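You operate a simulated robot arm through the tools that you are given. There is no shell and no other tool.

You run a simulated robot arm. Do the job below in one go: nothing can be reset, and whatever is moved stays where it is left.

JOB
Get the flow plate ready for the next test.
Fine: park the blue slide, scrape the crust off, oil the plate's middle with the dauber from the tin, then stand the ring there; tools back. Set down upright: small orange scraper, oil dauber with the purple grip, steel flow ring. A coat counts when it lies all over at full strength: go over it till it gets no stronger. What is to be rubbed or washed off counts as gone when no trace of it is left.

The check looks at the end state, three seconds after you hand in, the way a careful person would. Anything else that was tipped, shoved, dropped, spilled or broken makes it a failure.

ROBOT AND FRAMES
A 6-joint arm with a fingered hand, fixed in place. Base frame: the origin is on the floor under the middle of its stand, x ahead of it, y to its left, z up; the work surface is at about z = 860. Units: mm, degrees, N and s.
With the tool pointing down near the work surface it reaches from about 300 to 800 mm from the base axis. Its first joint turns from -166.0 to 166.0 degrees. Payload 4 kg.
The TCP is the grasp point between the finger pads, 26 mm short of the fingertips. In the tool frame z runs along the fingers and y along their closing line. The gripper opens to 132 mm; its body begins 73 mm behind the TCP. The gripper is a hand of 5 fingers: y runs from the thumb to the fingers, the wrist lies at [0, 0, -239] in the tool frame, and closing takes about 1.5 s.
Orientation is that of the tool frame in the base frame, as [roll, pitch, yaw] about the fixed x, y, z axes, in that order (R = Rz(yaw) Ry(pitch) Rx(roll)). With the fingers straight down and closing along the base's y, the tool's x points along the base's -x, its y along +y and its z along -z.

CONTROLS
- The arm moves only by the tool play_rows. Its argument "rows" is a list that holds one entry, the list of rows, each a list of 6 numbers: the shift along the tool's x, y, z in units of 30 mm (1.0 is 30 mm), then the turn, a rotation vector about the tool's x, y, z in units of 6 degrees (1.0 is 6 degrees). In form: [[[dx, dy, dz, ax, ay, az], ...]]. A call has 1 to 20 rows; each row shifts and turns the commanded pose from where the row before left it, along the tool's axes as they then stand. "hand" is the finger opening in mm, from 0 to 132, set as the call begins (left out, the last holds). A call with a number of a shift or a turn outside -1 to 1 is refused whole. A row lasts 0.2 s, in which the tool goes at most 50 mm and 8.6 degrees; a call with a longer step from one row to the next is refused whole, and so is a gripper value outside its range. A pose out of reach is approached as far as the arm can. The call stops where the force on the tool passes 40 N (or 10 N more than at its start, if that is more) or the arm is blocked; 0.2 s more then pass. Each finger travels about 45 mm/s and halts on what it meets, pressing with about 28 N; the grip force reading is that of the motor and also rises with nothing between the fingers. The clock runs only during rows and for 0.2 s after the last one: add rows that do not move to give the fingers time. The reply holds the time, the measured pose of the TCP, the force on the tool along the base axes, the opening and the grip force, in the units named above and with some noise, with the torque about the TCP (base axes, N m) and any sound that the robot's microphone picked up.
- Cameras (640 x 400 px; columns grow to the right, rows downward): "scene" is fixed at [398.9, 650.4, 1525.8]; the picture's right is [-0.94, -0.35, 0.00], its down [-0.27, 0.73, -0.63] and it looks along [0.22, -0.59, -0.78] (base axes); focal length 214 px, centre (320, 200). "wrist" rides on the gripper at [85, 2, -97] in the tool frame; the picture's right is [-0.02, 1.00, 0.00], its down [-0.75, -0.02, -0.66] and it looks along [-0.66, -0.01, 0.75] (tool axes); focal length 270 px, centre (320, 200). There is no depth. A picture from a camera that has moved, and an enlarged one, comes with that camera's place and axes in the base frame and with its lens.
- get_image(camera): a new picture of that camera. The clock stands still meanwhile.
- move_fingers(finger1, finger2, finger3, finger4, thumb_bend): sets how far each is bent, from 0 (flat) to 1 (curled in); at 0.3 the hand is open as for a grip, at 0.7 the pads meet at the TCP. One left out holds its place. A second passes; each finger stops where it meets its share of the squeeze, and holds until it gets a number again. A gripper value or a shape takes the hand back. It gives what a move gives, with no picture; readings hold the bend of each and the force on the fingers (four entries, about 0 where the hand has none), thumb and palm.
- hand_shape(shape): the hand has 5 fingers and takes this shape, open, in about a second: jaw (thumb against the fingers, like two jaws); tri (thumb and two fingers); tip (a fingertip pinch); poke (one finger out to press); point (the index stretched); flat (the hand flat); cup (the hand cupped); fist (a fist). The gripper value then closes the fingers along that shape, each until it touches; the sizes above hold for jaw. It gives what a move gives, with no picture.
- zoom(camera, box): a new picture of the part [left, top, right, bottom] of that camera's present view, enlarged. The clock stands still meanwhile.
- close_job(): hands the job in; it is judged then, once.

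Nothing tells you positions but the pictures and the camera data. Unless the task says otherwise, let go and move clear before handing in.

The tools are called after "Call:" as name(argument=value, ...) on one line, values as JSON. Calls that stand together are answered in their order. play_rows: Moves the arm, as the interface text tells. Its arguments: {"type":"object","properties":{"rows":{"type":"array","items":{"type":"array","items":{"type":"array","items":{"type":"number"}}}},"hand":{"type":"number"}},"required":["rows"]} The other tools are called the same way: hand_shape (shape) gives the hand a shape; move_fingers (finger1, finger2, finger3, finger4, thumb_bend) moves the fingers one by one; get_image (camera) takes a picture; zoom (camera, box) takes an enlarged picture of a part of a camera's view; close_job () hands the job in.

At the start:

```text
time: 0.0
tool_pos: [439.1, 160.3, 1286.6]
orientation: [180.0, 0.0, -180.0]
wrist_force: [0.5, -0.2, -0.5]
wrist_torque: [0.02, 0.02, 0.03]
opening: 131.7
finger_force: 0.0
shape: jaw
bend: [0.3, 0.3, 0.3, 0.3, 0.3]
finger forces: [0.1, 0.1, 0.0, 0.1, 0.1, 0.0]
```

scene: 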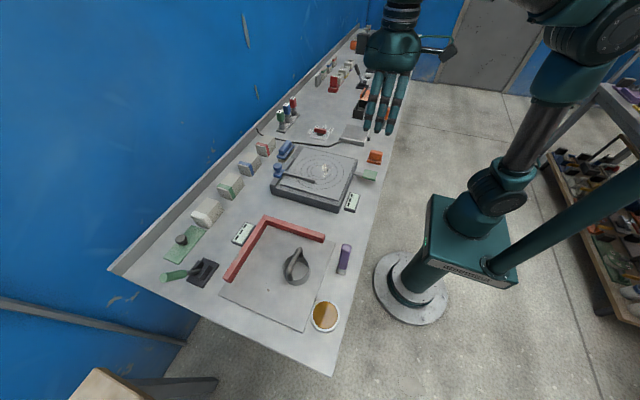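
wrist: 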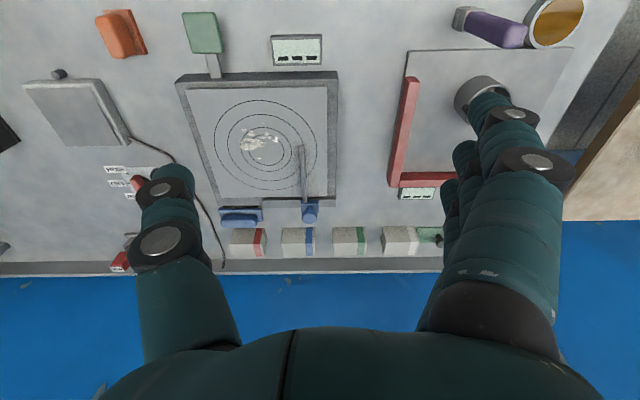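

I see a bench with a flow plate (crust in its middle and a blue-knobbed part on it), an orange scraper, a purple-gripped dauber, an oil tin and a steel ring. I'll look closer before moving anything.

Call:
zoom(camera="scene", box=[250, 110, 400, 220])

Call:
zoom(camera="scene", box=[210, 200, 370, 350])

Call:
zoom(camera="wrist", box=[160, 0, 400, 240])

Call:
zoom(camera="wrist", box=[400, 0, 640, 150])

Call:
zoom(camera="wrist", box=[0, 0, 240, 150])

```text
3.64 times, centred on (325, 165) of scene
camera zoom: at [398.9, 650.4, 1525.8], right [-0.94, -0.35, 0.0], down [-0.27, 0.73, -0.63], along [0.22, -0.59, -0.78], focal length 780 px, centre (302, 327)
```

zoom: 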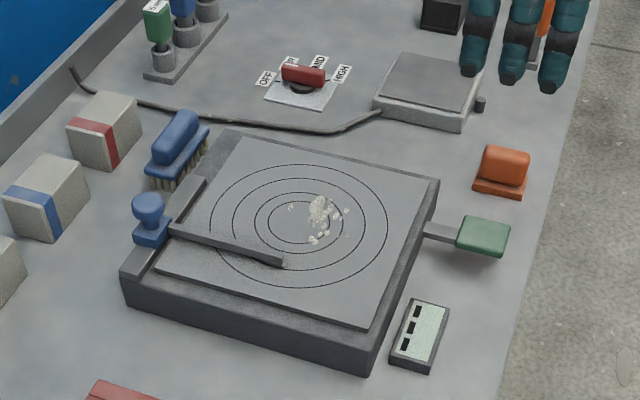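

```text
2.67 times, centred on (290, 275) of scene
camera zoom: at [398.9, 650.4, 1525.8], right [-0.94, -0.35, 0.0], down [-0.27, 0.73, -0.63], along [0.22, -0.59, -0.78], focal length 572 px, centre (400, 0)
```

zoom: 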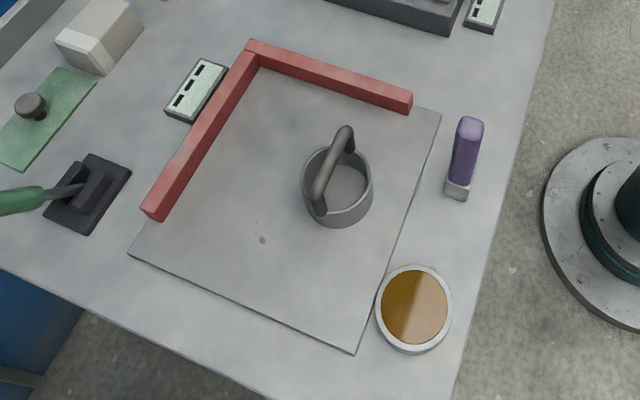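

```text
1.67 times, centred on (280, 120) of wrist
camera zoom: at [354.3, 160.5, 1383.4], right [0.02, 1.0, 0.0], down [0.75, -0.02, 0.66], along [0.66, -0.01, -0.75], focal length 450 px, centre (387, 333)
```

zoom: 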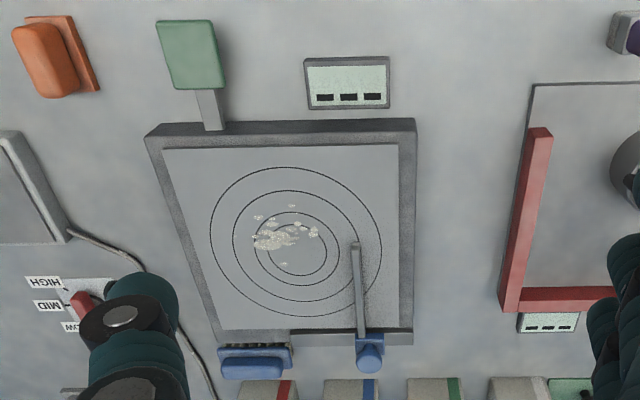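

```text
2.67 times, centred on (520, 75) of wrist
camera zoom: at [354.3, 160.5, 1383.4], right [0.02, 1.0, 0.0], down [0.75, -0.02, 0.66], along [0.66, -0.01, -0.75], focal length 721 px, centre (-213, 533)
```

zoom: 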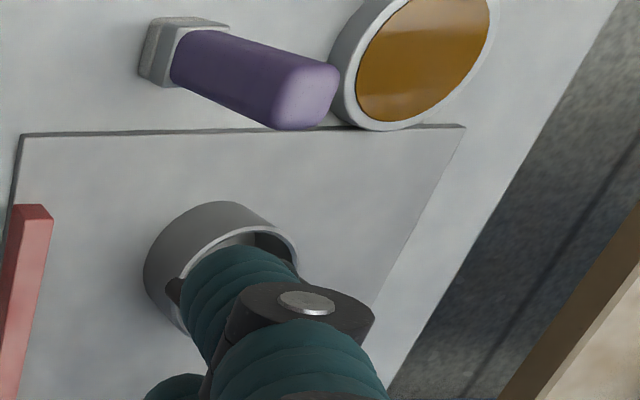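

```text
2.67 times, centred on (120, 75) of wrist
camera zoom: at [354.3, 160.5, 1383.4], right [0.02, 1.0, 0.0], down [0.75, -0.02, 0.66], along [0.66, -0.01, -0.75], focal length 721 px, centre (853, 533)
```

zoom: 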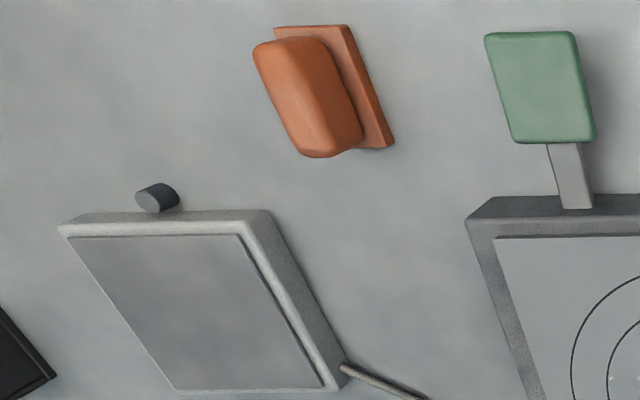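

The plate centre seems near (625, 40, ~900). The blue slide's bar lies over it from a rail on the far side. I'll bring the wrist camera closer to see the plate properly.

Call:
play_rows(rows=[[[-0.167, -0.5, 0.917, 0, 0, 0], [-0.167, -0.5, 0.917, 0, 0, 0], [-0.167, -0.5, 0.917, 0, 0, 0], [-0.167, -0.5, 0.917, 0, 0, 0], [-0.167, -0.5, 0.917, 0, 0, 0], [-0.167, -0.5, 0.917, 0, 0, 0], [-0.167, -0.5, 0.917, 0, 0, 0], [-0.167, -0.5, 0.917, 0, 0, 0], [0, 0, 0, 0, 0, 0]]])

Call:
get_image(camera="wrist")

Call:
get_image(camera="scene")

```text
time: 2.0
tool_pos: [480.2, 40.7, 1067.2]
orientation: [180.0, 0.0, -180.0]
wrist_force: [0.5, 0.1, 0.4]
wrist_torque: [0.0, 0.03, -0.03]
opening: 131.8
finger_force: 0.1
shape: jaw
bend: [0.3, 0.3, 0.3, 0.3, 0.3]
finger forces: [0.1, 0.0, 0.0, 0.0, 0.1, 0.0]
```

```text
taken
camera wrist: at [394.4, 41.9, 1163.9], right [0.02, 1.0, 0.0], down [0.75, -0.02, 0.66], along [0.66, -0.01, -0.75], focal length 270 px, centre (320, 200)
```

wrist: 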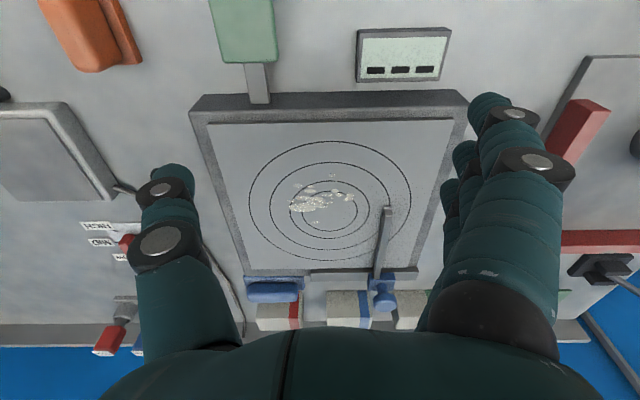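

```text
taken
```

scene: 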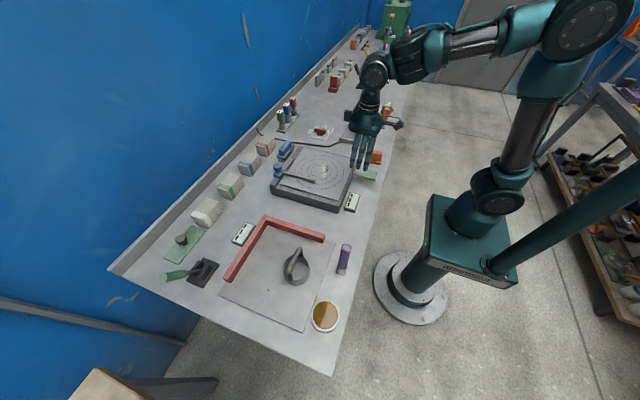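

The plate with its rail is centred in the wrist view now; I'll enlarge it to study the slide, rail and crust.

Call:
zoom(camera="wrist", box=[230, 130, 440, 320])

Call:
zoom(camera="wrist", box=[280, 240, 440, 340])

Call:
zoom(camera="scene", box=[260, 130, 340, 180])

Call:
zoom(camera="scene", box=[260, 160, 360, 220])

Call:
zoom(camera="wrist", box=[20, 0, 280, 130])

```text
2.11 times, centred on (335, 225) of wrist
camera zoom: at [394.4, 41.9, 1163.9], right [0.02, 1.0, 0.0], down [0.75, -0.02, 0.66], along [0.66, -0.01, -0.75], focal length 569 px, centre (288, 147)
```

zoom: 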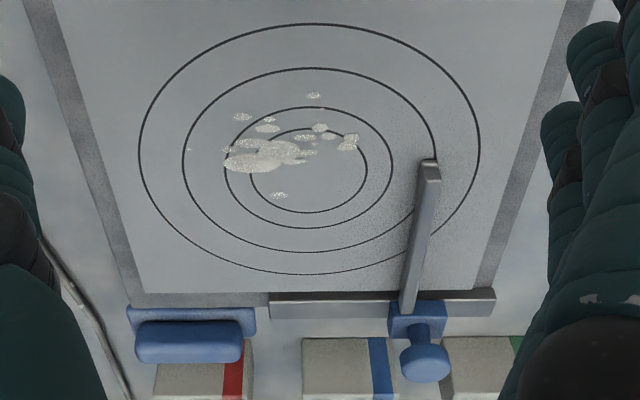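

```text
4.00 times, centred on (360, 290) of wrist
camera zoom: at [394.4, 41.9, 1163.9], right [0.02, 1.0, 0.0], down [0.75, -0.02, 0.66], along [0.66, -0.01, -0.75], focal length 1081 px, centre (160, -160)
```

zoom: 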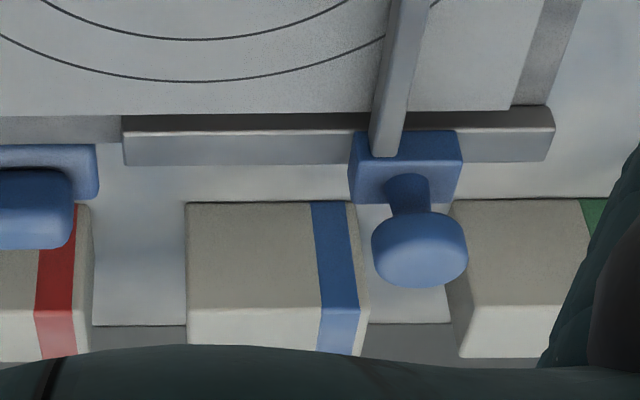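

```text
8.00 times, centred on (300, 155) of scene
camera zoom: at [398.9, 650.4, 1525.8], right [-0.94, -0.35, 0.0], down [-0.27, 0.73, -0.63], along [0.22, -0.59, -0.78], focal length 1716 px, centre (480, 560)
```

zoom: 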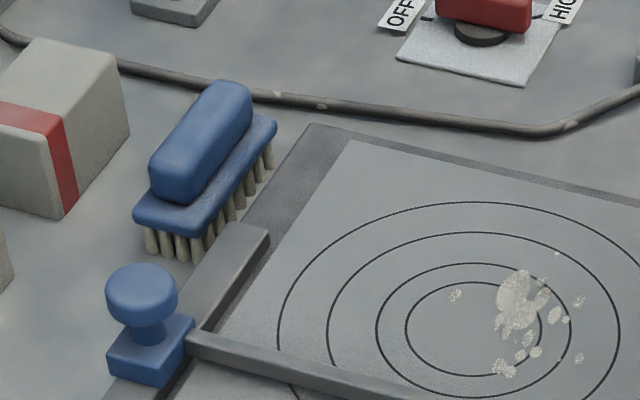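

```text
6.40 times, centred on (310, 190) of scene
camera zoom: at [398.9, 650.4, 1525.8], right [-0.94, -0.35, 0.0], down [-0.27, 0.73, -0.63], along [0.22, -0.59, -0.78], focal length 1373 px, centre (384, 264)
```

zoom: 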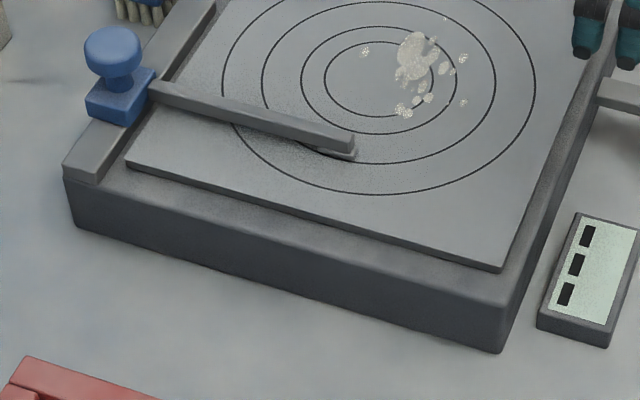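

```text
2.46 times, centred on (150, 65) of wrist
camera zoom: at [394.4, 41.9, 1163.9], right [0.02, 1.0, 0.0], down [0.75, -0.02, 0.66], along [0.66, -0.01, -0.75], focal length 665 px, centre (738, 532)
```

zoom: 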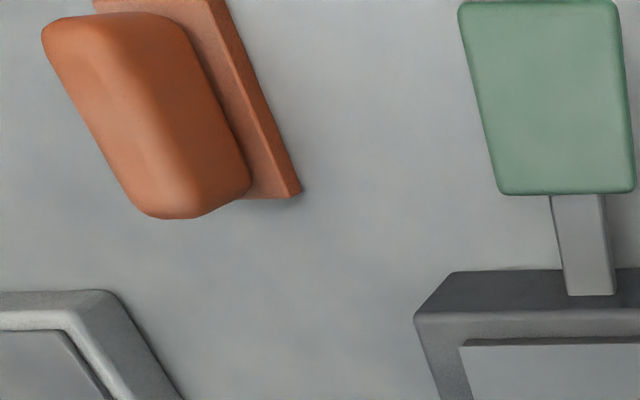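

The knob of the blue slide triangulates to about (766, 130, 967) and its rail runs along y from about 22 to 181, so the free end is at +y. I'll go above the knob with the fingers partly closed.

Call:
play_rows(rows=[[[-0.953, 0.297, 0, 0, 0, 0], [-0.953, 0.297, 0, 0, 0, 0], [-0.953, 0.297, 0, 0, 0, 0], [-0.953, 0.297, 0, 0, 0, 0], [-0.953, 0.297, 0, 0, 0, 0], [-0.953, 0.297, 0, 0, 0, 0], [-0.953, 0.297, 0, 0, 0, 0], [-0.953, 0.297, 0, 0, 0, 0], [-0.953, 0.297, 0, 0, 0, 0], [-0.953, 0.297, 0, 0, 0, 0], [0, 0, 0, 0, 0, 0]]], hand=80)

Call:
get_image(camera="wrist")

Call:
get_image(camera="scene")

```text
time: 4.4
tool_pos: [754.2, 126.6, 1065.0]
orientation: [180.0, 0.1, 180.0]
wrist_force: [-0.1, 0.3, -0.4]
wrist_torque: [0.03, 0.04, 0.0]
opening: 80.8
finger_force: 0.1
shape: jaw
bend: [0.71, 0.71, 0.71, 0.71, 0.69]
finger forces: [0.1, 0.0, 0.0, 0.0, 0.1, 0.0]
out of reach, approached as far as the arm can: row 10
```

```text
taken
camera wrist: at [669.3, 127.0, 1162.9], right [0.02, 1.0, 0.0], down [0.75, -0.01, 0.66], along [0.66, -0.01, -0.75], focal length 270 px, centre (320, 200)
```

wrist: 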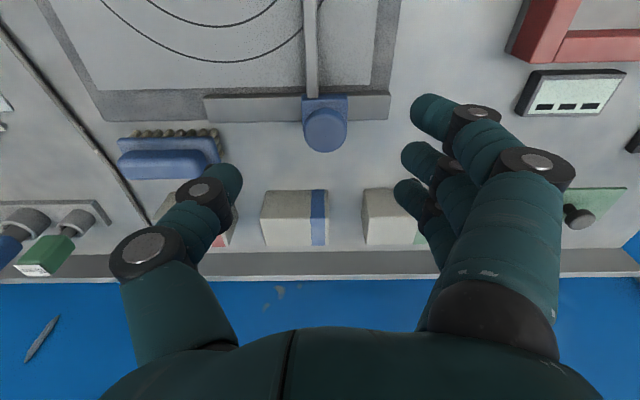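

```text
taken
```

scene: 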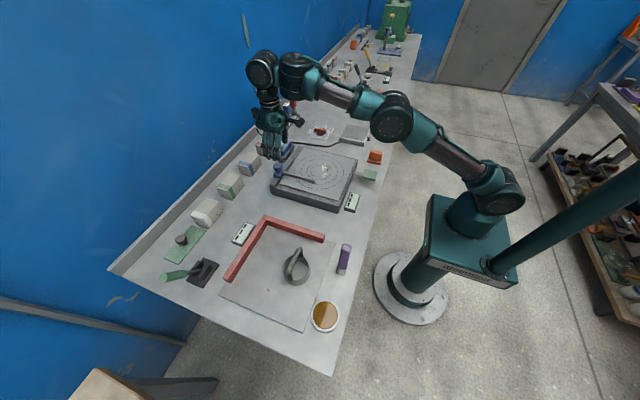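

The knob is confirmed near (767, 130); the arm's reach is tight at this height, but it should improve lower down. I'll descend partway and check.

Call:
play_rows(rows=[[[0, 0, 0.8, 0, 0, 0], [0, 0.1, 0.8, 0, 0, 0], [0, 0, 0.7, 0, 0, 0], [0, 0, 0, 0, 0, 0]]])

Call:
get_image(camera="wrist")

Call:
zoom(camera="scene", box=[220, 90, 360, 210])

```text
time: 5.4
tool_pos: [753.8, 129.1, 997.8]
orientation: [180.0, 0.1, 180.0]
wrist_force: [0.2, 0.6, 0.6]
wrist_torque: [0.03, 0.02, 0.03]
opening: 80.6
finger_force: 0.0
shape: jaw
bend: [0.71, 0.71, 0.71, 0.71, 0.69]
finger forces: [0.0, 0.0, 0.0, 0.0, 0.0, 0.0]
```

```text
taken
camera wrist: at [669.0, 130.0, 1094.6], right [0.02, 1.0, 0.0], down [0.75, -0.02, 0.66], along [0.66, -0.01, -0.75], focal length 270 px, centre (320, 200)
```

wrist: 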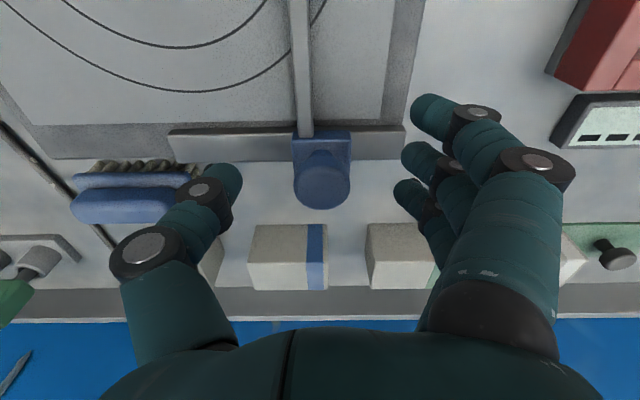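

```text
3.33 times, centred on (290, 150) of scene
camera zoom: at [398.9, 650.4, 1525.8], right [-0.94, -0.35, 0.0], down [-0.27, 0.73, -0.63], along [0.22, -0.59, -0.78], focal length 715 px, centre (420, 367)
```

zoom: 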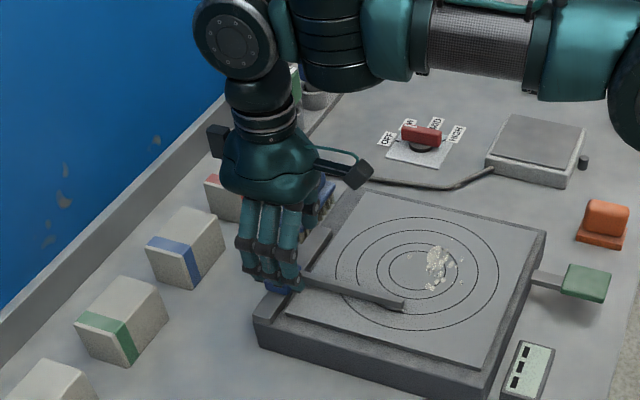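

The knob now sits at (766, 130, 967) between thumb and fingers. I'll lower the hand around it and then push it along +y.

Call:
play_rows(rows=[[[-0.2, 0, 0.4, 0, 0, 0], [-0.2, 0, 0.5, 0, 0, 0], [0, 0, 0, 0, 0, 0]]], hand=56)

Call:
get_image(camera="wrist")

```text
time: 6.2
tool_pos: [766.8, 129.8, 971.3]
orientation: [-180.0, -0.1, -179.9]
wrist_force: [-0.2, 0.2, -1.0]
wrist_torque: [-0.01, -0.01, 0.01]
opening: 56.9
finger_force: 0.1
shape: jaw
bend: [0.73, 0.73, 0.73, 0.73, 0.7]
finger forces: [0.1, 0.0, 0.0, 0.0, 0.0, 0.1]
```

```text
taken
camera wrist: at [681.3, 129.8, 1068.1], right [0.02, 1.0, 0.0], down [0.75, -0.02, 0.66], along [0.66, -0.01, -0.75], focal length 270 px, centre (320, 200)
```

wrist: 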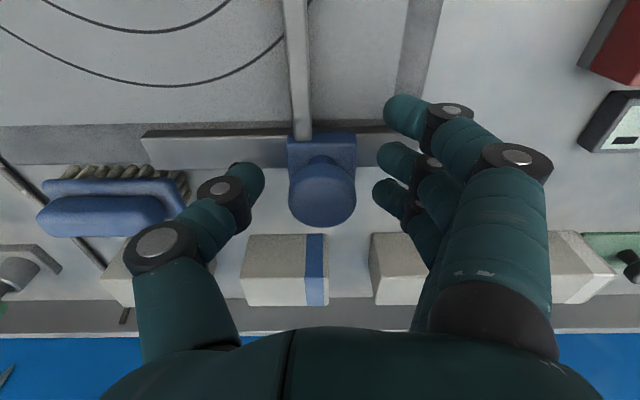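

The hand cages the knob. Now I push slowly along +y.

Call:
play_rows(rows=[[[0, 0.2, 0, 0, 0, 0], [0, 0.2, 0, 0, 0, 0], [0, 0.2, 0, 0, 0, 0], [0, 0.2, 0, 0, 0, 0], [0, 0.2, 0, 0, 0, 0], [0, 0.2, 0, 0, 0, 0], [0, 0.2, 0, 0, 0, 0], [0, 0.2, 0, 0, 0, 0], [0, 0, 0, 0, 0, 0]]])

Call:
get_image(camera="wrist")

```text
time: 8.2
tool_pos: [767.8, 176.6, 969.7]
orientation: [179.9, 0.0, -180.0]
wrist_force: [-1.0, -0.8, -0.4]
wrist_torque: [-0.02, -0.01, 0.01]
opening: 56.8
finger_force: 0.0
shape: jaw
bend: [0.73, 0.73, 0.73, 0.73, 0.7]
finger forces: [0.1, 0.0, 0.0, 0.0, 0.8, 0.0]
```

```text
taken
camera wrist: at [683.0, 177.6, 1066.7], right [0.02, 1.0, 0.0], down [0.75, -0.02, 0.66], along [0.66, -0.01, -0.75], focal length 270 px, centre (320, 200)
```

wrist: 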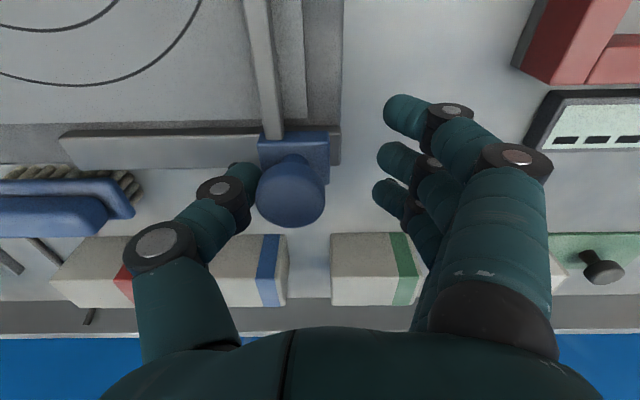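

The slide moves easily and is close to its rail end. I'll push on gently until it stops.

Call:
play_rows(rows=[[[0, 0.1, 0, 0, 0, 0], [0, 0.1, 0, 0, 0, 0], [0, 0.1, 0, 0, 0, 0], [0, 0, 0, 0, 0, 0]]])

Call:
get_image(camera="wrist")

```text
time: 9.2
tool_pos: [768.3, 186.1, 970.4]
orientation: [180.0, 0.0, 179.9]
wrist_force: [0.1, -2.1, -1.1]
wrist_torque: [0.04, 0.0, 0.0]
opening: 57.1
finger_force: 0.1
shape: jaw
bend: [0.73, 0.73, 0.73, 0.73, 0.7]
finger forces: [0.1, 0.1, 0.0, 0.1, 1.3, 0.0]
```

```text
taken
camera wrist: at [682.9, 186.0, 1067.7], right [0.02, 1.0, 0.0], down [0.75, -0.02, 0.66], along [0.66, -0.01, -0.75], focal length 270 px, centre (320, 200)
```

wrist: 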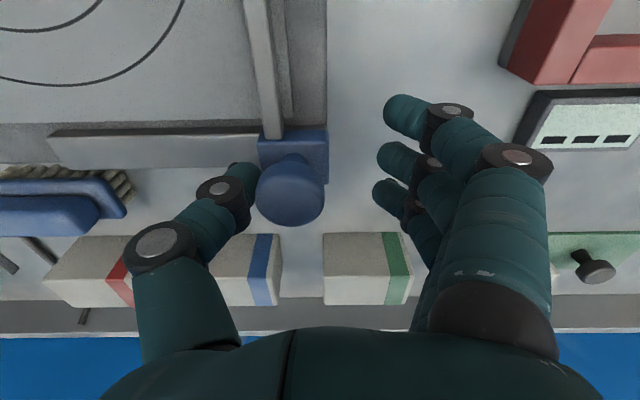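

The slide block is flush with the rail end; one more small nudge will tell whether there is a stop.

Call:
play_rows(rows=[[[0, 0.07, 0, 0, 0, 0], [0, 0.07, 0, 0, 0, 0], [0, 0, 0, 0, 0, 0]]])

Call:
get_image(camera="wrist")

```text
time: 10.0
tool_pos: [766.2, 188.4, 971.4]
orientation: [-179.9, 0.0, -180.0]
wrist_force: [-0.3, -1.3, -0.8]
wrist_torque: [0.02, 0.0, 0.0]
opening: 57.4
finger_force: 0.1
shape: jaw
bend: [0.73, 0.73, 0.73, 0.73, 0.7]
finger forces: [0.0, 0.0, 0.1, 0.0, 1.2, 0.0]
```

```text
taken
camera wrist: at [682.4, 189.6, 1068.4], right [0.02, 1.0, 0.0], down [0.75, -0.02, 0.66], along [0.66, -0.01, -0.75], focal length 270 px, centre (320, 200)
```

wrist: 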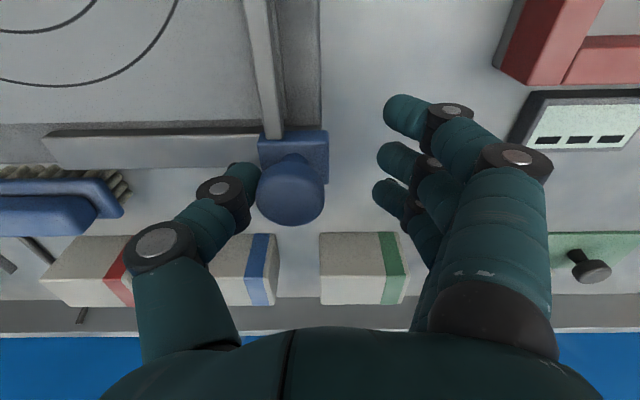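

Still sliding with about 1-2 N of friction and no stop yet. I'll continue in small steps.

Call:
play_rows(rows=[[[0, 0.07, 0, 0, 0, 0], [0, 0.07, 0, 0, 0, 0], [0, 0.07, 0, 0, 0, 0], [0, 0, 0, 0, 0, 0]]])

Call:
get_image(camera="wrist")

Call:
zoom(camera="scene", box=[230, 130, 350, 220])

```text
time: 11.0
tool_pos: [769.0, 197.1, 971.1]
orientation: [-180.0, 0.1, 180.0]
wrist_force: [-0.6, -0.7, -1.6]
wrist_torque: [0.03, 0.02, 0.02]
opening: 57.3
finger_force: 0.0
shape: jaw
bend: [0.73, 0.73, 0.73, 0.73, 0.7]
finger forces: [0.0, 0.0, 0.0, 0.0, 1.0, 0.0]
```

```text
taken
camera wrist: at [682.5, 196.9, 1068.4], right [0.02, 1.0, 0.0], down [0.75, -0.02, 0.66], along [0.66, -0.01, -0.75], focal length 270 px, centre (320, 200)
```

wrist: 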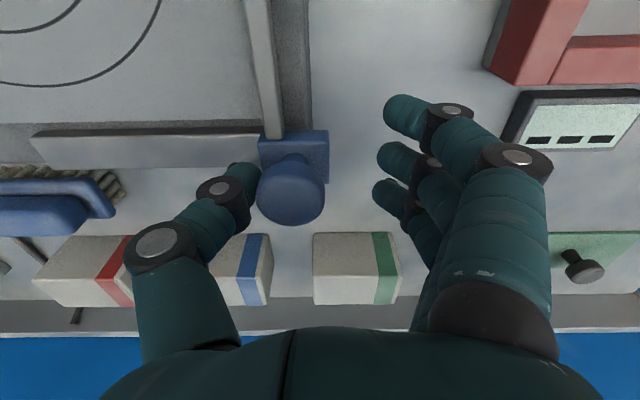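

```text
4.44 times, centred on (290, 175) of scene
camera zoom: at [398.9, 650.4, 1525.8], right [-0.94, -0.35, 0.0], down [-0.27, 0.73, -0.63], along [0.22, -0.59, -0.78], focal length 953 px, centre (453, 311)
```

zoom: 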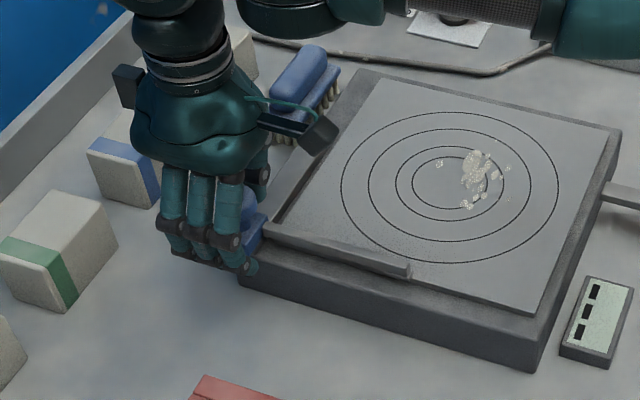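

The bar is nearly at the plate's edge. I'll continue a little more in search of the stop.

Call:
play_rows(rows=[[[0, 0.07, 0, 0, 0, 0], [0, 0.07, 0, 0, 0, 0], [0, 0.07, 0, 0, 0, 0], [0, 0, 0, 0, 0, 0]]])

Call:
zoom(camera="wrist", box=[200, 80, 440, 230])

```text
time: 12.0
tool_pos: [766.8, 202.9, 969.7]
orientation: [180.0, 0.1, -180.0]
wrist_force: [0.4, -1.5, 0.7]
wrist_torque: [-0.03, 0.01, 0.02]
opening: 57.6
finger_force: 0.0
shape: jaw
bend: [0.73, 0.73, 0.73, 0.73, 0.7]
finger forces: [0.0, 0.0, 0.1, 0.1, 0.9, 0.1]
```

```text
2.67 times, centred on (320, 155) of wrist
camera zoom: at [682.4, 203.2, 1068.1], right [0.02, 1.0, 0.0], down [0.75, -0.02, 0.66], along [0.66, -0.01, -0.75], focal length 721 px, centre (320, 320)
```

zoom: 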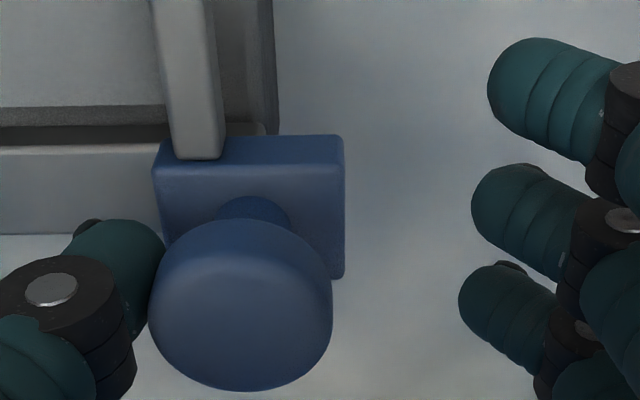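

The block's centre is nearly at the rail end. A few more millimetres to feel for the stop.

Call:
play_rows(rows=[[[0, 0.07, 0, 0, 0, 0], [0, 0.07, 0, 0, 0, 0], [0, 0.07, 0, 0, 0, 0], [0, 0, 0, 0, 0, 0]]])

Call:
zoom(camera="wrist", box=[200, 80, 440, 230])

```text
time: 13.0
tool_pos: [768.1, 207.3, 971.2]
orientation: [179.9, 0.0, 180.0]
wrist_force: [-1.9, -3.2, -1.1]
wrist_torque: [-0.06, 0.01, -0.05]
opening: 59.9
finger_force: 0.1
shape: jaw
bend: [0.73, 0.73, 0.73, 0.73, 0.7]
finger forces: [0.0, 0.0, 0.1, 0.0, 4.3, 0.0]
```

```text
2.67 times, centred on (320, 155) of wrist
camera zoom: at [683.3, 208.6, 1068.7], right [0.02, 1.0, 0.0], down [0.75, -0.02, 0.66], along [0.66, -0.01, -0.75], focal length 721 px, centre (320, 320)
```

zoom: 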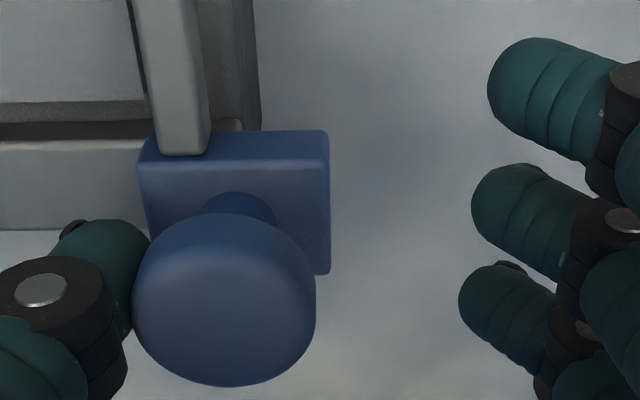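

The thumb force rose to 4.3 N and the knob fell behind the hand, which looks like the end stop. One small confirming push, then I back off and rise.

Call:
play_rows(rows=[[[0, 0.1, 0, 0, 0, 0], [0, 0.1, 0, 0, 0, 0], [0, 0, 0, 0, 0, 0]]])

Call:
zoom(camera="wrist", box=[200, 80, 440, 230])

```text
time: 13.8
tool_pos: [766.1, 214.4, 972.0]
orientation: [180.0, 0.1, -180.0]
wrist_force: [2.9, -9.1, 0.8]
wrist_torque: [-0.14, -0.04, 0.02]
opening: 65.1
finger_force: 0.1
shape: jaw
bend: [0.73, 0.73, 0.73, 0.73, 0.7]
finger forces: [0.0, 0.0, 0.1, 0.0, 8.9, 0.1]
```

```text
2.67 times, centred on (320, 155) of wrist
camera zoom: at [682.3, 214.5, 1068.5], right [0.02, 1.0, 0.0], down [0.75, -0.02, 0.66], along [0.66, -0.01, -0.75], focal length 721 px, centre (320, 320)
```

zoom: 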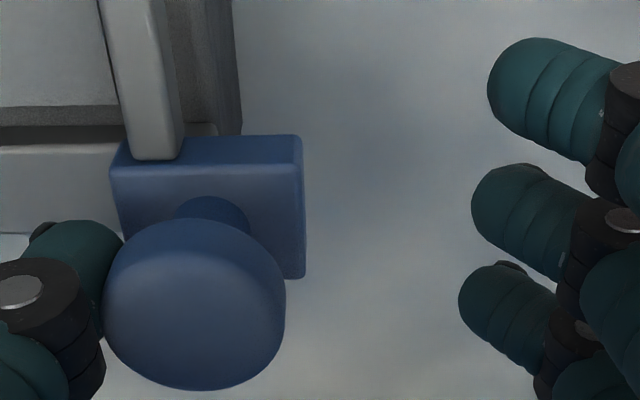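

The stop is confirmed: the slide stays put and the thumb gives way. I'll back off, rise and move over to look at the scraper near (430, -150).

Call:
play_rows(rows=[[[0, -0.25, 0, 0, 0, 0], [0, -0.25, 0, 0, 0, 0], [0, 0, -0.3, 0, 0, 0], [0, 0, -1, 0, 0, 0], [0, 0, -1, 0, 0, 0], [0, 0, -1, 0, 0, 0], [0, 0, 0, 0, 0, 0]]])

Call:
get_image(camera="wrist")

Call:
zoom(camera="scene", box=[230, 130, 390, 230])

```text
time: 15.4
tool_pos: [751.7, 196.1, 1044.5]
orientation: [179.9, 0.1, 180.0]
wrist_force: [0.0, -0.5, -0.2]
wrist_torque: [0.03, -0.02, 0.04]
opening: 56.9
finger_force: 0.1
shape: jaw
bend: [0.73, 0.73, 0.73, 0.73, 0.7]
finger forces: [0.1, 0.1, 0.0, 0.0, 0.0, 0.1]
out of reach, approached as far as the arm can: row 5, 6
```

```text
taken
camera wrist: at [667.1, 196.7, 1142.0], right [0.02, 1.0, 0.0], down [0.75, -0.02, 0.66], along [0.66, -0.01, -0.75], focal length 270 px, centre (320, 200)
```

wrist: 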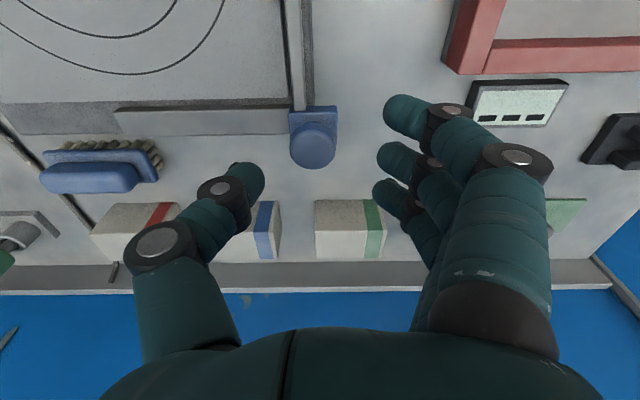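

```text
4.00 times, centred on (310, 180) of scene
camera zoom: at [398.9, 650.4, 1525.8], right [-0.94, -0.35, 0.0], down [-0.27, 0.73, -0.63], along [0.22, -0.59, -0.78], focal length 858 px, centre (360, 280)
```

zoom: 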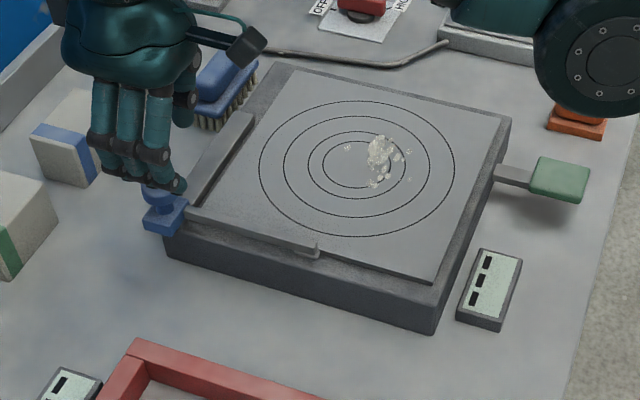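

The slide is parked at the rail end with the plate clear. Next I go over to the scraper side for a close look.

Call:
play_rows(rows=[[[0.72, -0.577, 0, 0, 0, 0], [0.72, -0.577, 0, 0, 0, 0], [0.72, -0.577, 0, 0, 0, 0], [0.72, -0.577, 0, 0, 0, 0], [0.72, -0.577, 0, 0, 0, 0], [0.72, -0.577, 0, 0, 0, 0], [0.72, -0.577, 0, 0, 0, 0], [0.72, -0.577, 0, 0, 0, 0], [0.72, -0.577, 0, 0, 0, 0], [0.72, -0.577, 0, 0, 0, 0], [0.72, -0.577, 0, 0, 0, 0], [0.72, -0.577, 0, 0, 0, 0], [0.72, -0.577, 0, 0, 0, 0], [0.72, -0.577, 0, 0, 0, 0], [0.72, -0.577, 0, 0, 0, 0], [0.72, -0.577, 0, 0, 0, 0], [0.72, -0.577, 0, 0, 0, 0], [0.72, -0.577, 0, 0, 0, 0], [0.72, -0.577, 0, 0, 0, 0], [0.72, -0.577, 0, 0, 0, 0]]], hand=100)

Call:
get_image(camera="wrist")

Call:
zoom(camera="scene", box=[330, 120, 430, 200])

```text
time: 19.6
tool_pos: [320.7, -149.9, 1045.1]
orientation: [180.0, 0.1, -179.9]
wrist_force: [0.3, -0.6, 0.4]
wrist_torque: [0.0, 0.0, 0.0]
opening: 99.8
finger_force: 0.1
shape: jaw
bend: [0.63, 0.63, 0.63, 0.63, 0.59]
finger forces: [0.0, 0.0, 0.0, 0.0, 0.1, 0.0]
```

```text
taken
camera wrist: at [235.5, -148.7, 1142.1], right [0.02, 1.0, 0.0], down [0.75, -0.01, 0.66], along [0.66, -0.01, -0.75], focal length 270 px, centre (320, 200)
```

wrist: 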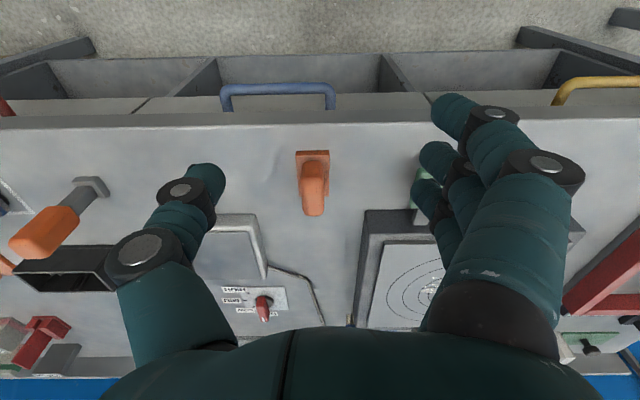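

```text
5.00 times, centred on (380, 160) of scene
camera zoom: at [398.9, 650.4, 1525.8], right [-0.94, -0.35, 0.0], down [-0.27, 0.73, -0.63], along [0.22, -0.59, -0.78], focal length 1072 px, centre (20, 400)
```

zoom: 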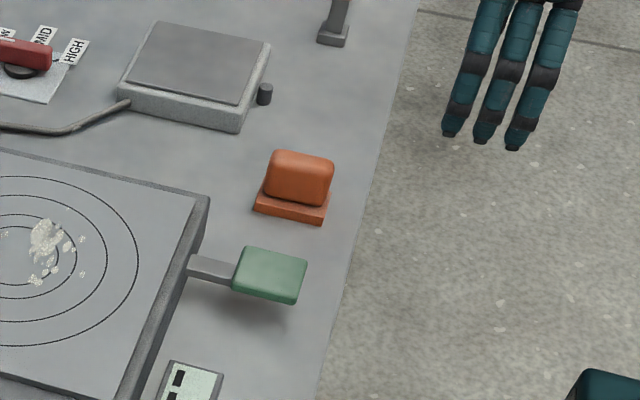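

I see a small all-orange piece in the middle and another orange-handled tool with a grey blade to the left. I need to tell them apart.

Call:
zoom(camera="wrist", box=[250, 120, 390, 230])

Call:
zoom(camera="wrist", box=[0, 130, 240, 300])

Call:
zoom(camera="scene", box=[320, 20, 420, 120])

```text
3.64 times, centred on (320, 175) of wrist
camera zoom: at [235.5, -148.7, 1142.1], right [0.02, 1.0, 0.0], down [0.75, -0.01, 0.66], along [0.66, -0.01, -0.75], focal length 983 px, centre (320, 291)
```

zoom: 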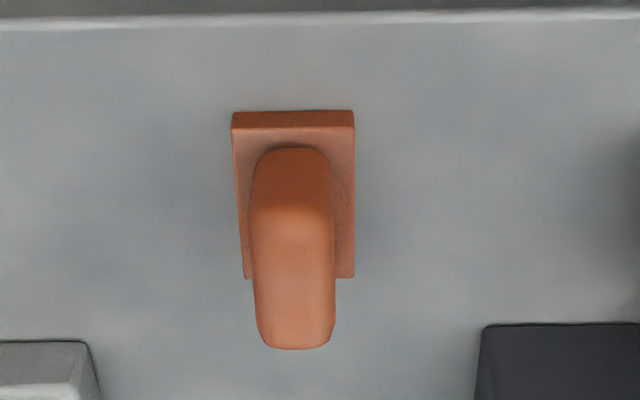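

```text
2.35 times, centred on (120, 215) of wrist
camera zoom: at [235.5, -148.7, 1142.1], right [0.02, 1.0, 0.0], down [0.75, -0.01, 0.66], along [0.66, -0.01, -0.75], focal length 636 px, centre (791, 165)
```

zoom: 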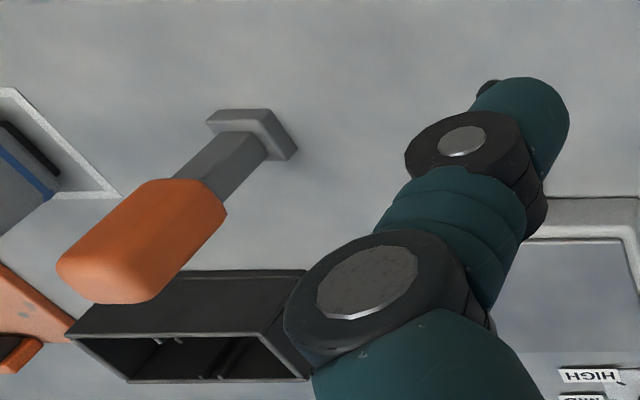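

```text
4.00 times, centred on (370, 70) of scene
camera zoom: at [398.9, 650.4, 1525.8], right [-0.94, -0.35, 0.0], down [-0.27, 0.73, -0.63], along [0.22, -0.59, -0.78], focal length 858 px, centre (120, 720)
```

zoom: 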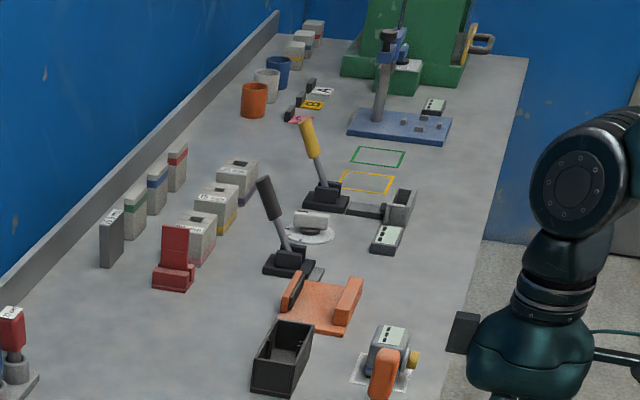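

The small orange scraper stands at about (437, -160): foot roughly 63×40 mm, handle 26 mm wide, top near z=914. The tall orange-gripped tool farther left is a different one, so I'll approach the small scraper.

Call:
play_rows(rows=[[[-0.782, -0.067, 0.567, 0, 0, 0], [-0.782, -0.067, 0.567, 0, 0, 0], [-0.782, -0.067, 0.567, 0, 0, 0], [-0.782, -0.067, 0.567, 0, 0, 0], [-0.782, -0.067, 0.567, 0, 0, 0], [0, 0, 0, 0, 0, 0]]], hand=90)

Call:
get_image(camera="wrist")

Call:
zoom(camera="scene", box=[330, 110, 430, 190])

```text
time: 21.0
tool_pos: [438.0, -159.4, 957.4]
orientation: [-180.0, 0.2, 180.0]
wrist_force: [0.1, 0.0, 0.0]
wrist_torque: [-0.02, 0.0, 0.07]
opening: 90.5
finger_force: 0.1
shape: jaw
bend: [0.68, 0.68, 0.68, 0.68, 0.64]
finger forces: [0.1, 0.1, 0.0, 0.1, 0.0, 0.0]
```

```text
taken
camera wrist: at [353.3, -158.7, 1055.7], right [0.02, 1.0, 0.0], down [0.75, -0.02, 0.66], along [0.66, -0.01, -0.75], focal length 270 px, centre (320, 200)
```

wrist: 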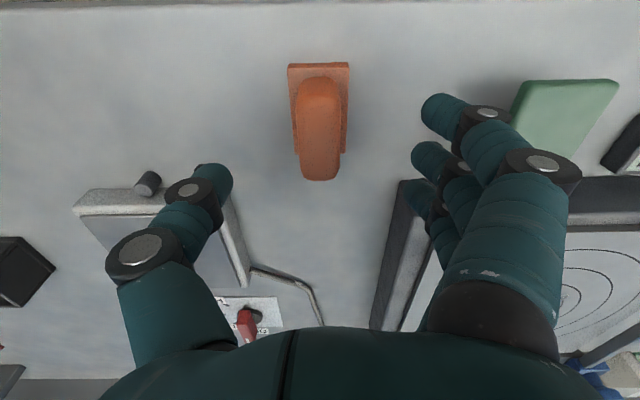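

```text
5.00 times, centred on (380, 150) of scene
camera zoom: at [398.9, 650.4, 1525.8], right [-0.94, -0.35, 0.0], down [-0.27, 0.73, -0.63], along [0.22, -0.59, -0.78], focal length 1072 px, centre (20, 450)
```

zoom: 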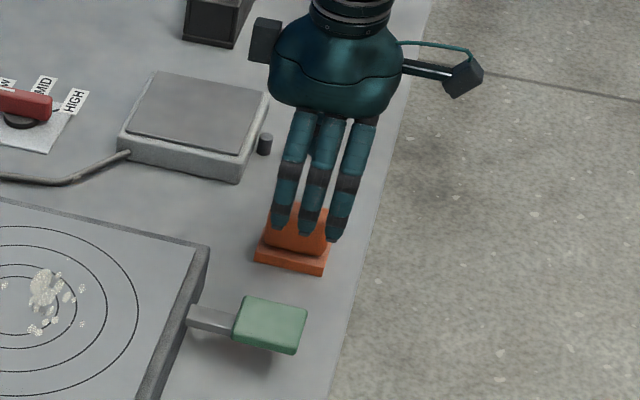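

The scraper lies centred between thumb and fingers. I'll descend to z≈901 so the fingertips stay just above its foot, then close.

Call:
play_rows(rows=[[[0, 0, 0.6, 0, 0, 0], [0, 0, 0.6, 0, 0, 0], [0, 0, 0.5, 0, 0, 0], [0, 0, 0.17, 0, 0, 0], [0, 0, 0, 0, 0, 0]]])

Call:
get_image(camera="wrist")

Call:
zoom(camera="scene", box=[330, 110, 430, 190])

```text
time: 22.2
tool_pos: [438.0, -161.9, 901.1]
orientation: [180.0, 0.0, 179.9]
wrist_force: [0.5, 0.2, -0.5]
wrist_torque: [0.02, 0.01, 0.0]
opening: 90.4
finger_force: 0.1
shape: jaw
bend: [0.68, 0.68, 0.68, 0.68, 0.64]
finger forces: [0.0, 0.0, 0.0, 0.0, 0.0, 0.0]
```

```text
taken
camera wrist: at [353.7, -160.4, 998.7], right [0.02, 1.0, 0.0], down [0.75, -0.02, 0.66], along [0.66, -0.01, -0.75], focal length 270 px, centre (320, 200)
```

wrist: 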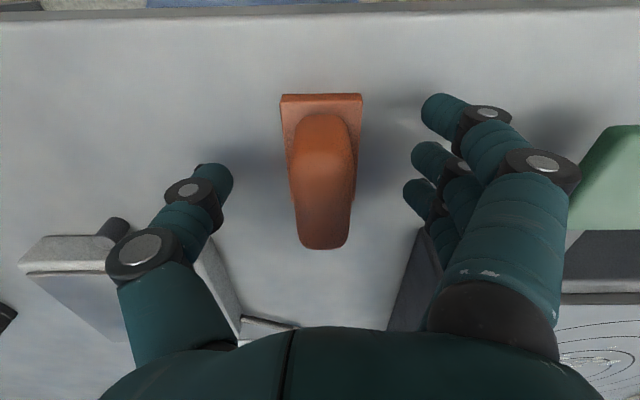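

```text
5.00 times, centred on (380, 150) of scene
camera zoom: at [398.9, 650.4, 1525.8], right [-0.94, -0.35, 0.0], down [-0.27, 0.73, -0.63], along [0.22, -0.59, -0.78], focal length 1072 px, centre (20, 450)
```

zoom: 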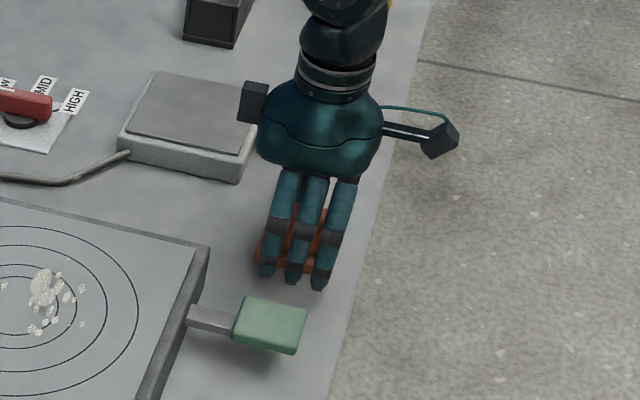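

Well centred. Closing the fingers on the handle now.

Call:
play_rows(rows=[[[0, 0, 0, 0, 0, 0], [0, 0, 0, 0, 0, 0], [0, 0, 0, 0, 0, 0], [0, 0, 0, 0, 0, 0], [0, 0, 0, 0, 0, 0], [0, 0, 0, 0, 0, 0], [0, 0, 0, 0, 0, 0], [0, 0, 0, 0, 0, 0], [0, 0, 0, 0, 0, 0], [0, 0, 0, 0, 0, 0]]], hand=0)

Call:
get_image(camera="wrist")

Call:
zoom(camera="scene", box=[330, 110, 430, 190])

```text
time: 24.4
tool_pos: [437.7, -160.9, 901.1]
orientation: [180.0, 0.1, 179.9]
wrist_force: [0.8, -1.1, 1.0]
wrist_torque: [0.04, -0.03, -0.02]
opening: 15.4
finger_force: 28.2
shape: jaw
bend: [0.72, 0.72, 0.72, 0.67, 0.7]
finger forces: [6.8, 7.6, 9.5, 0.1, 24.2, 0.1]
```

```text
taken
camera wrist: at [353.8, -160.4, 998.8], right [0.02, 1.0, 0.0], down [0.75, -0.02, 0.66], along [0.66, -0.01, -0.75], focal length 270 px, centre (320, 200)
```

wrist: 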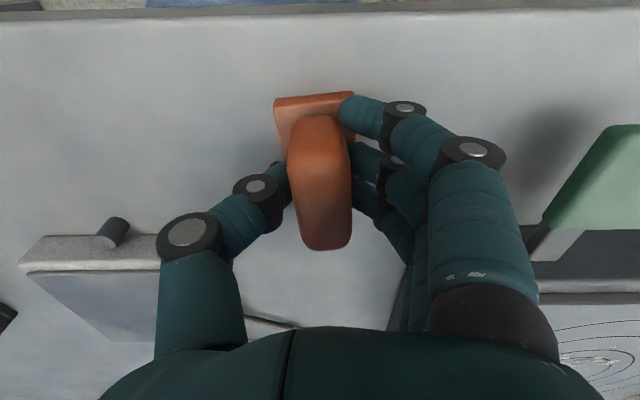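

```text
5.00 times, centred on (380, 150) of scene
camera zoom: at [398.9, 650.4, 1525.8], right [-0.94, -0.35, 0.0], down [-0.27, 0.73, -0.63], along [0.22, -0.59, -0.78], focal length 1072 px, centre (20, 450)
```

zoom: 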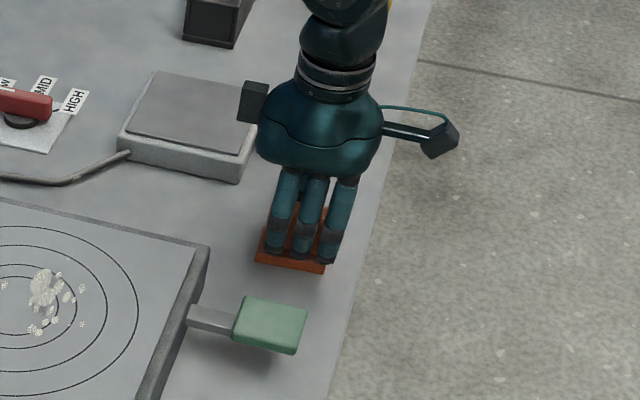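

Gripped with thumb and three fingers at about 28 N; the foot turned only a touch. I'll lift a little and check that it hangs steady.

Call:
play_rows(rows=[[[0, 0, -0.3, 0, 0, 0], [0, 0, -0.5, 0, 0, 0], [0, 0, -0.8, 0, 0, 0], [0, 0, -0.9, 0, 0, 0], [0, 0, -0.9, 0, 0, 0], [0, 0, 0, 0, 0, 0]]])

Call:
get_image(camera="wrist")

Call:
zoom(camera="scene", box=[310, 90, 430, 190])

```text
time: 25.8
tool_pos: [439.2, -158.8, 1006.9]
orientation: [-180.0, 0.0, 180.0]
wrist_force: [0.2, 0.4, -0.6]
wrist_torque: [0.0, 0.0, -0.01]
opening: 15.6
finger_force: 28.4
shape: jaw
bend: [0.72, 0.72, 0.72, 0.67, 0.7]
finger forces: [6.9, 7.9, 9.4, 0.1, 24.0, 0.0]
```

```text
taken
camera wrist: at [354.3, -159.0, 1104.0], right [0.02, 1.0, 0.0], down [0.75, -0.02, 0.66], along [0.66, -0.01, -0.75], focal length 270 px, centre (320, 200)
```

wrist: 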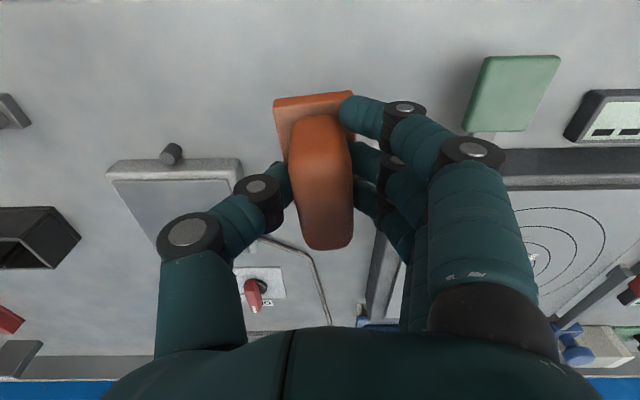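

```text
4.00 times, centred on (370, 140) of scene
camera zoom: at [398.9, 650.4, 1525.8], right [-0.94, -0.35, 0.0], down [-0.27, 0.73, -0.63], along [0.22, -0.59, -0.78], focal length 858 px, centre (120, 440)
```

zoom: 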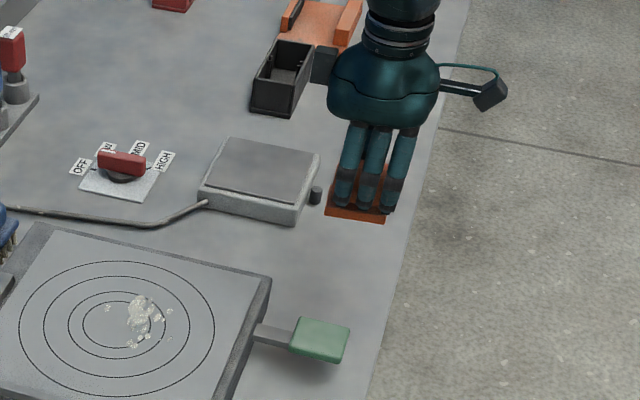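

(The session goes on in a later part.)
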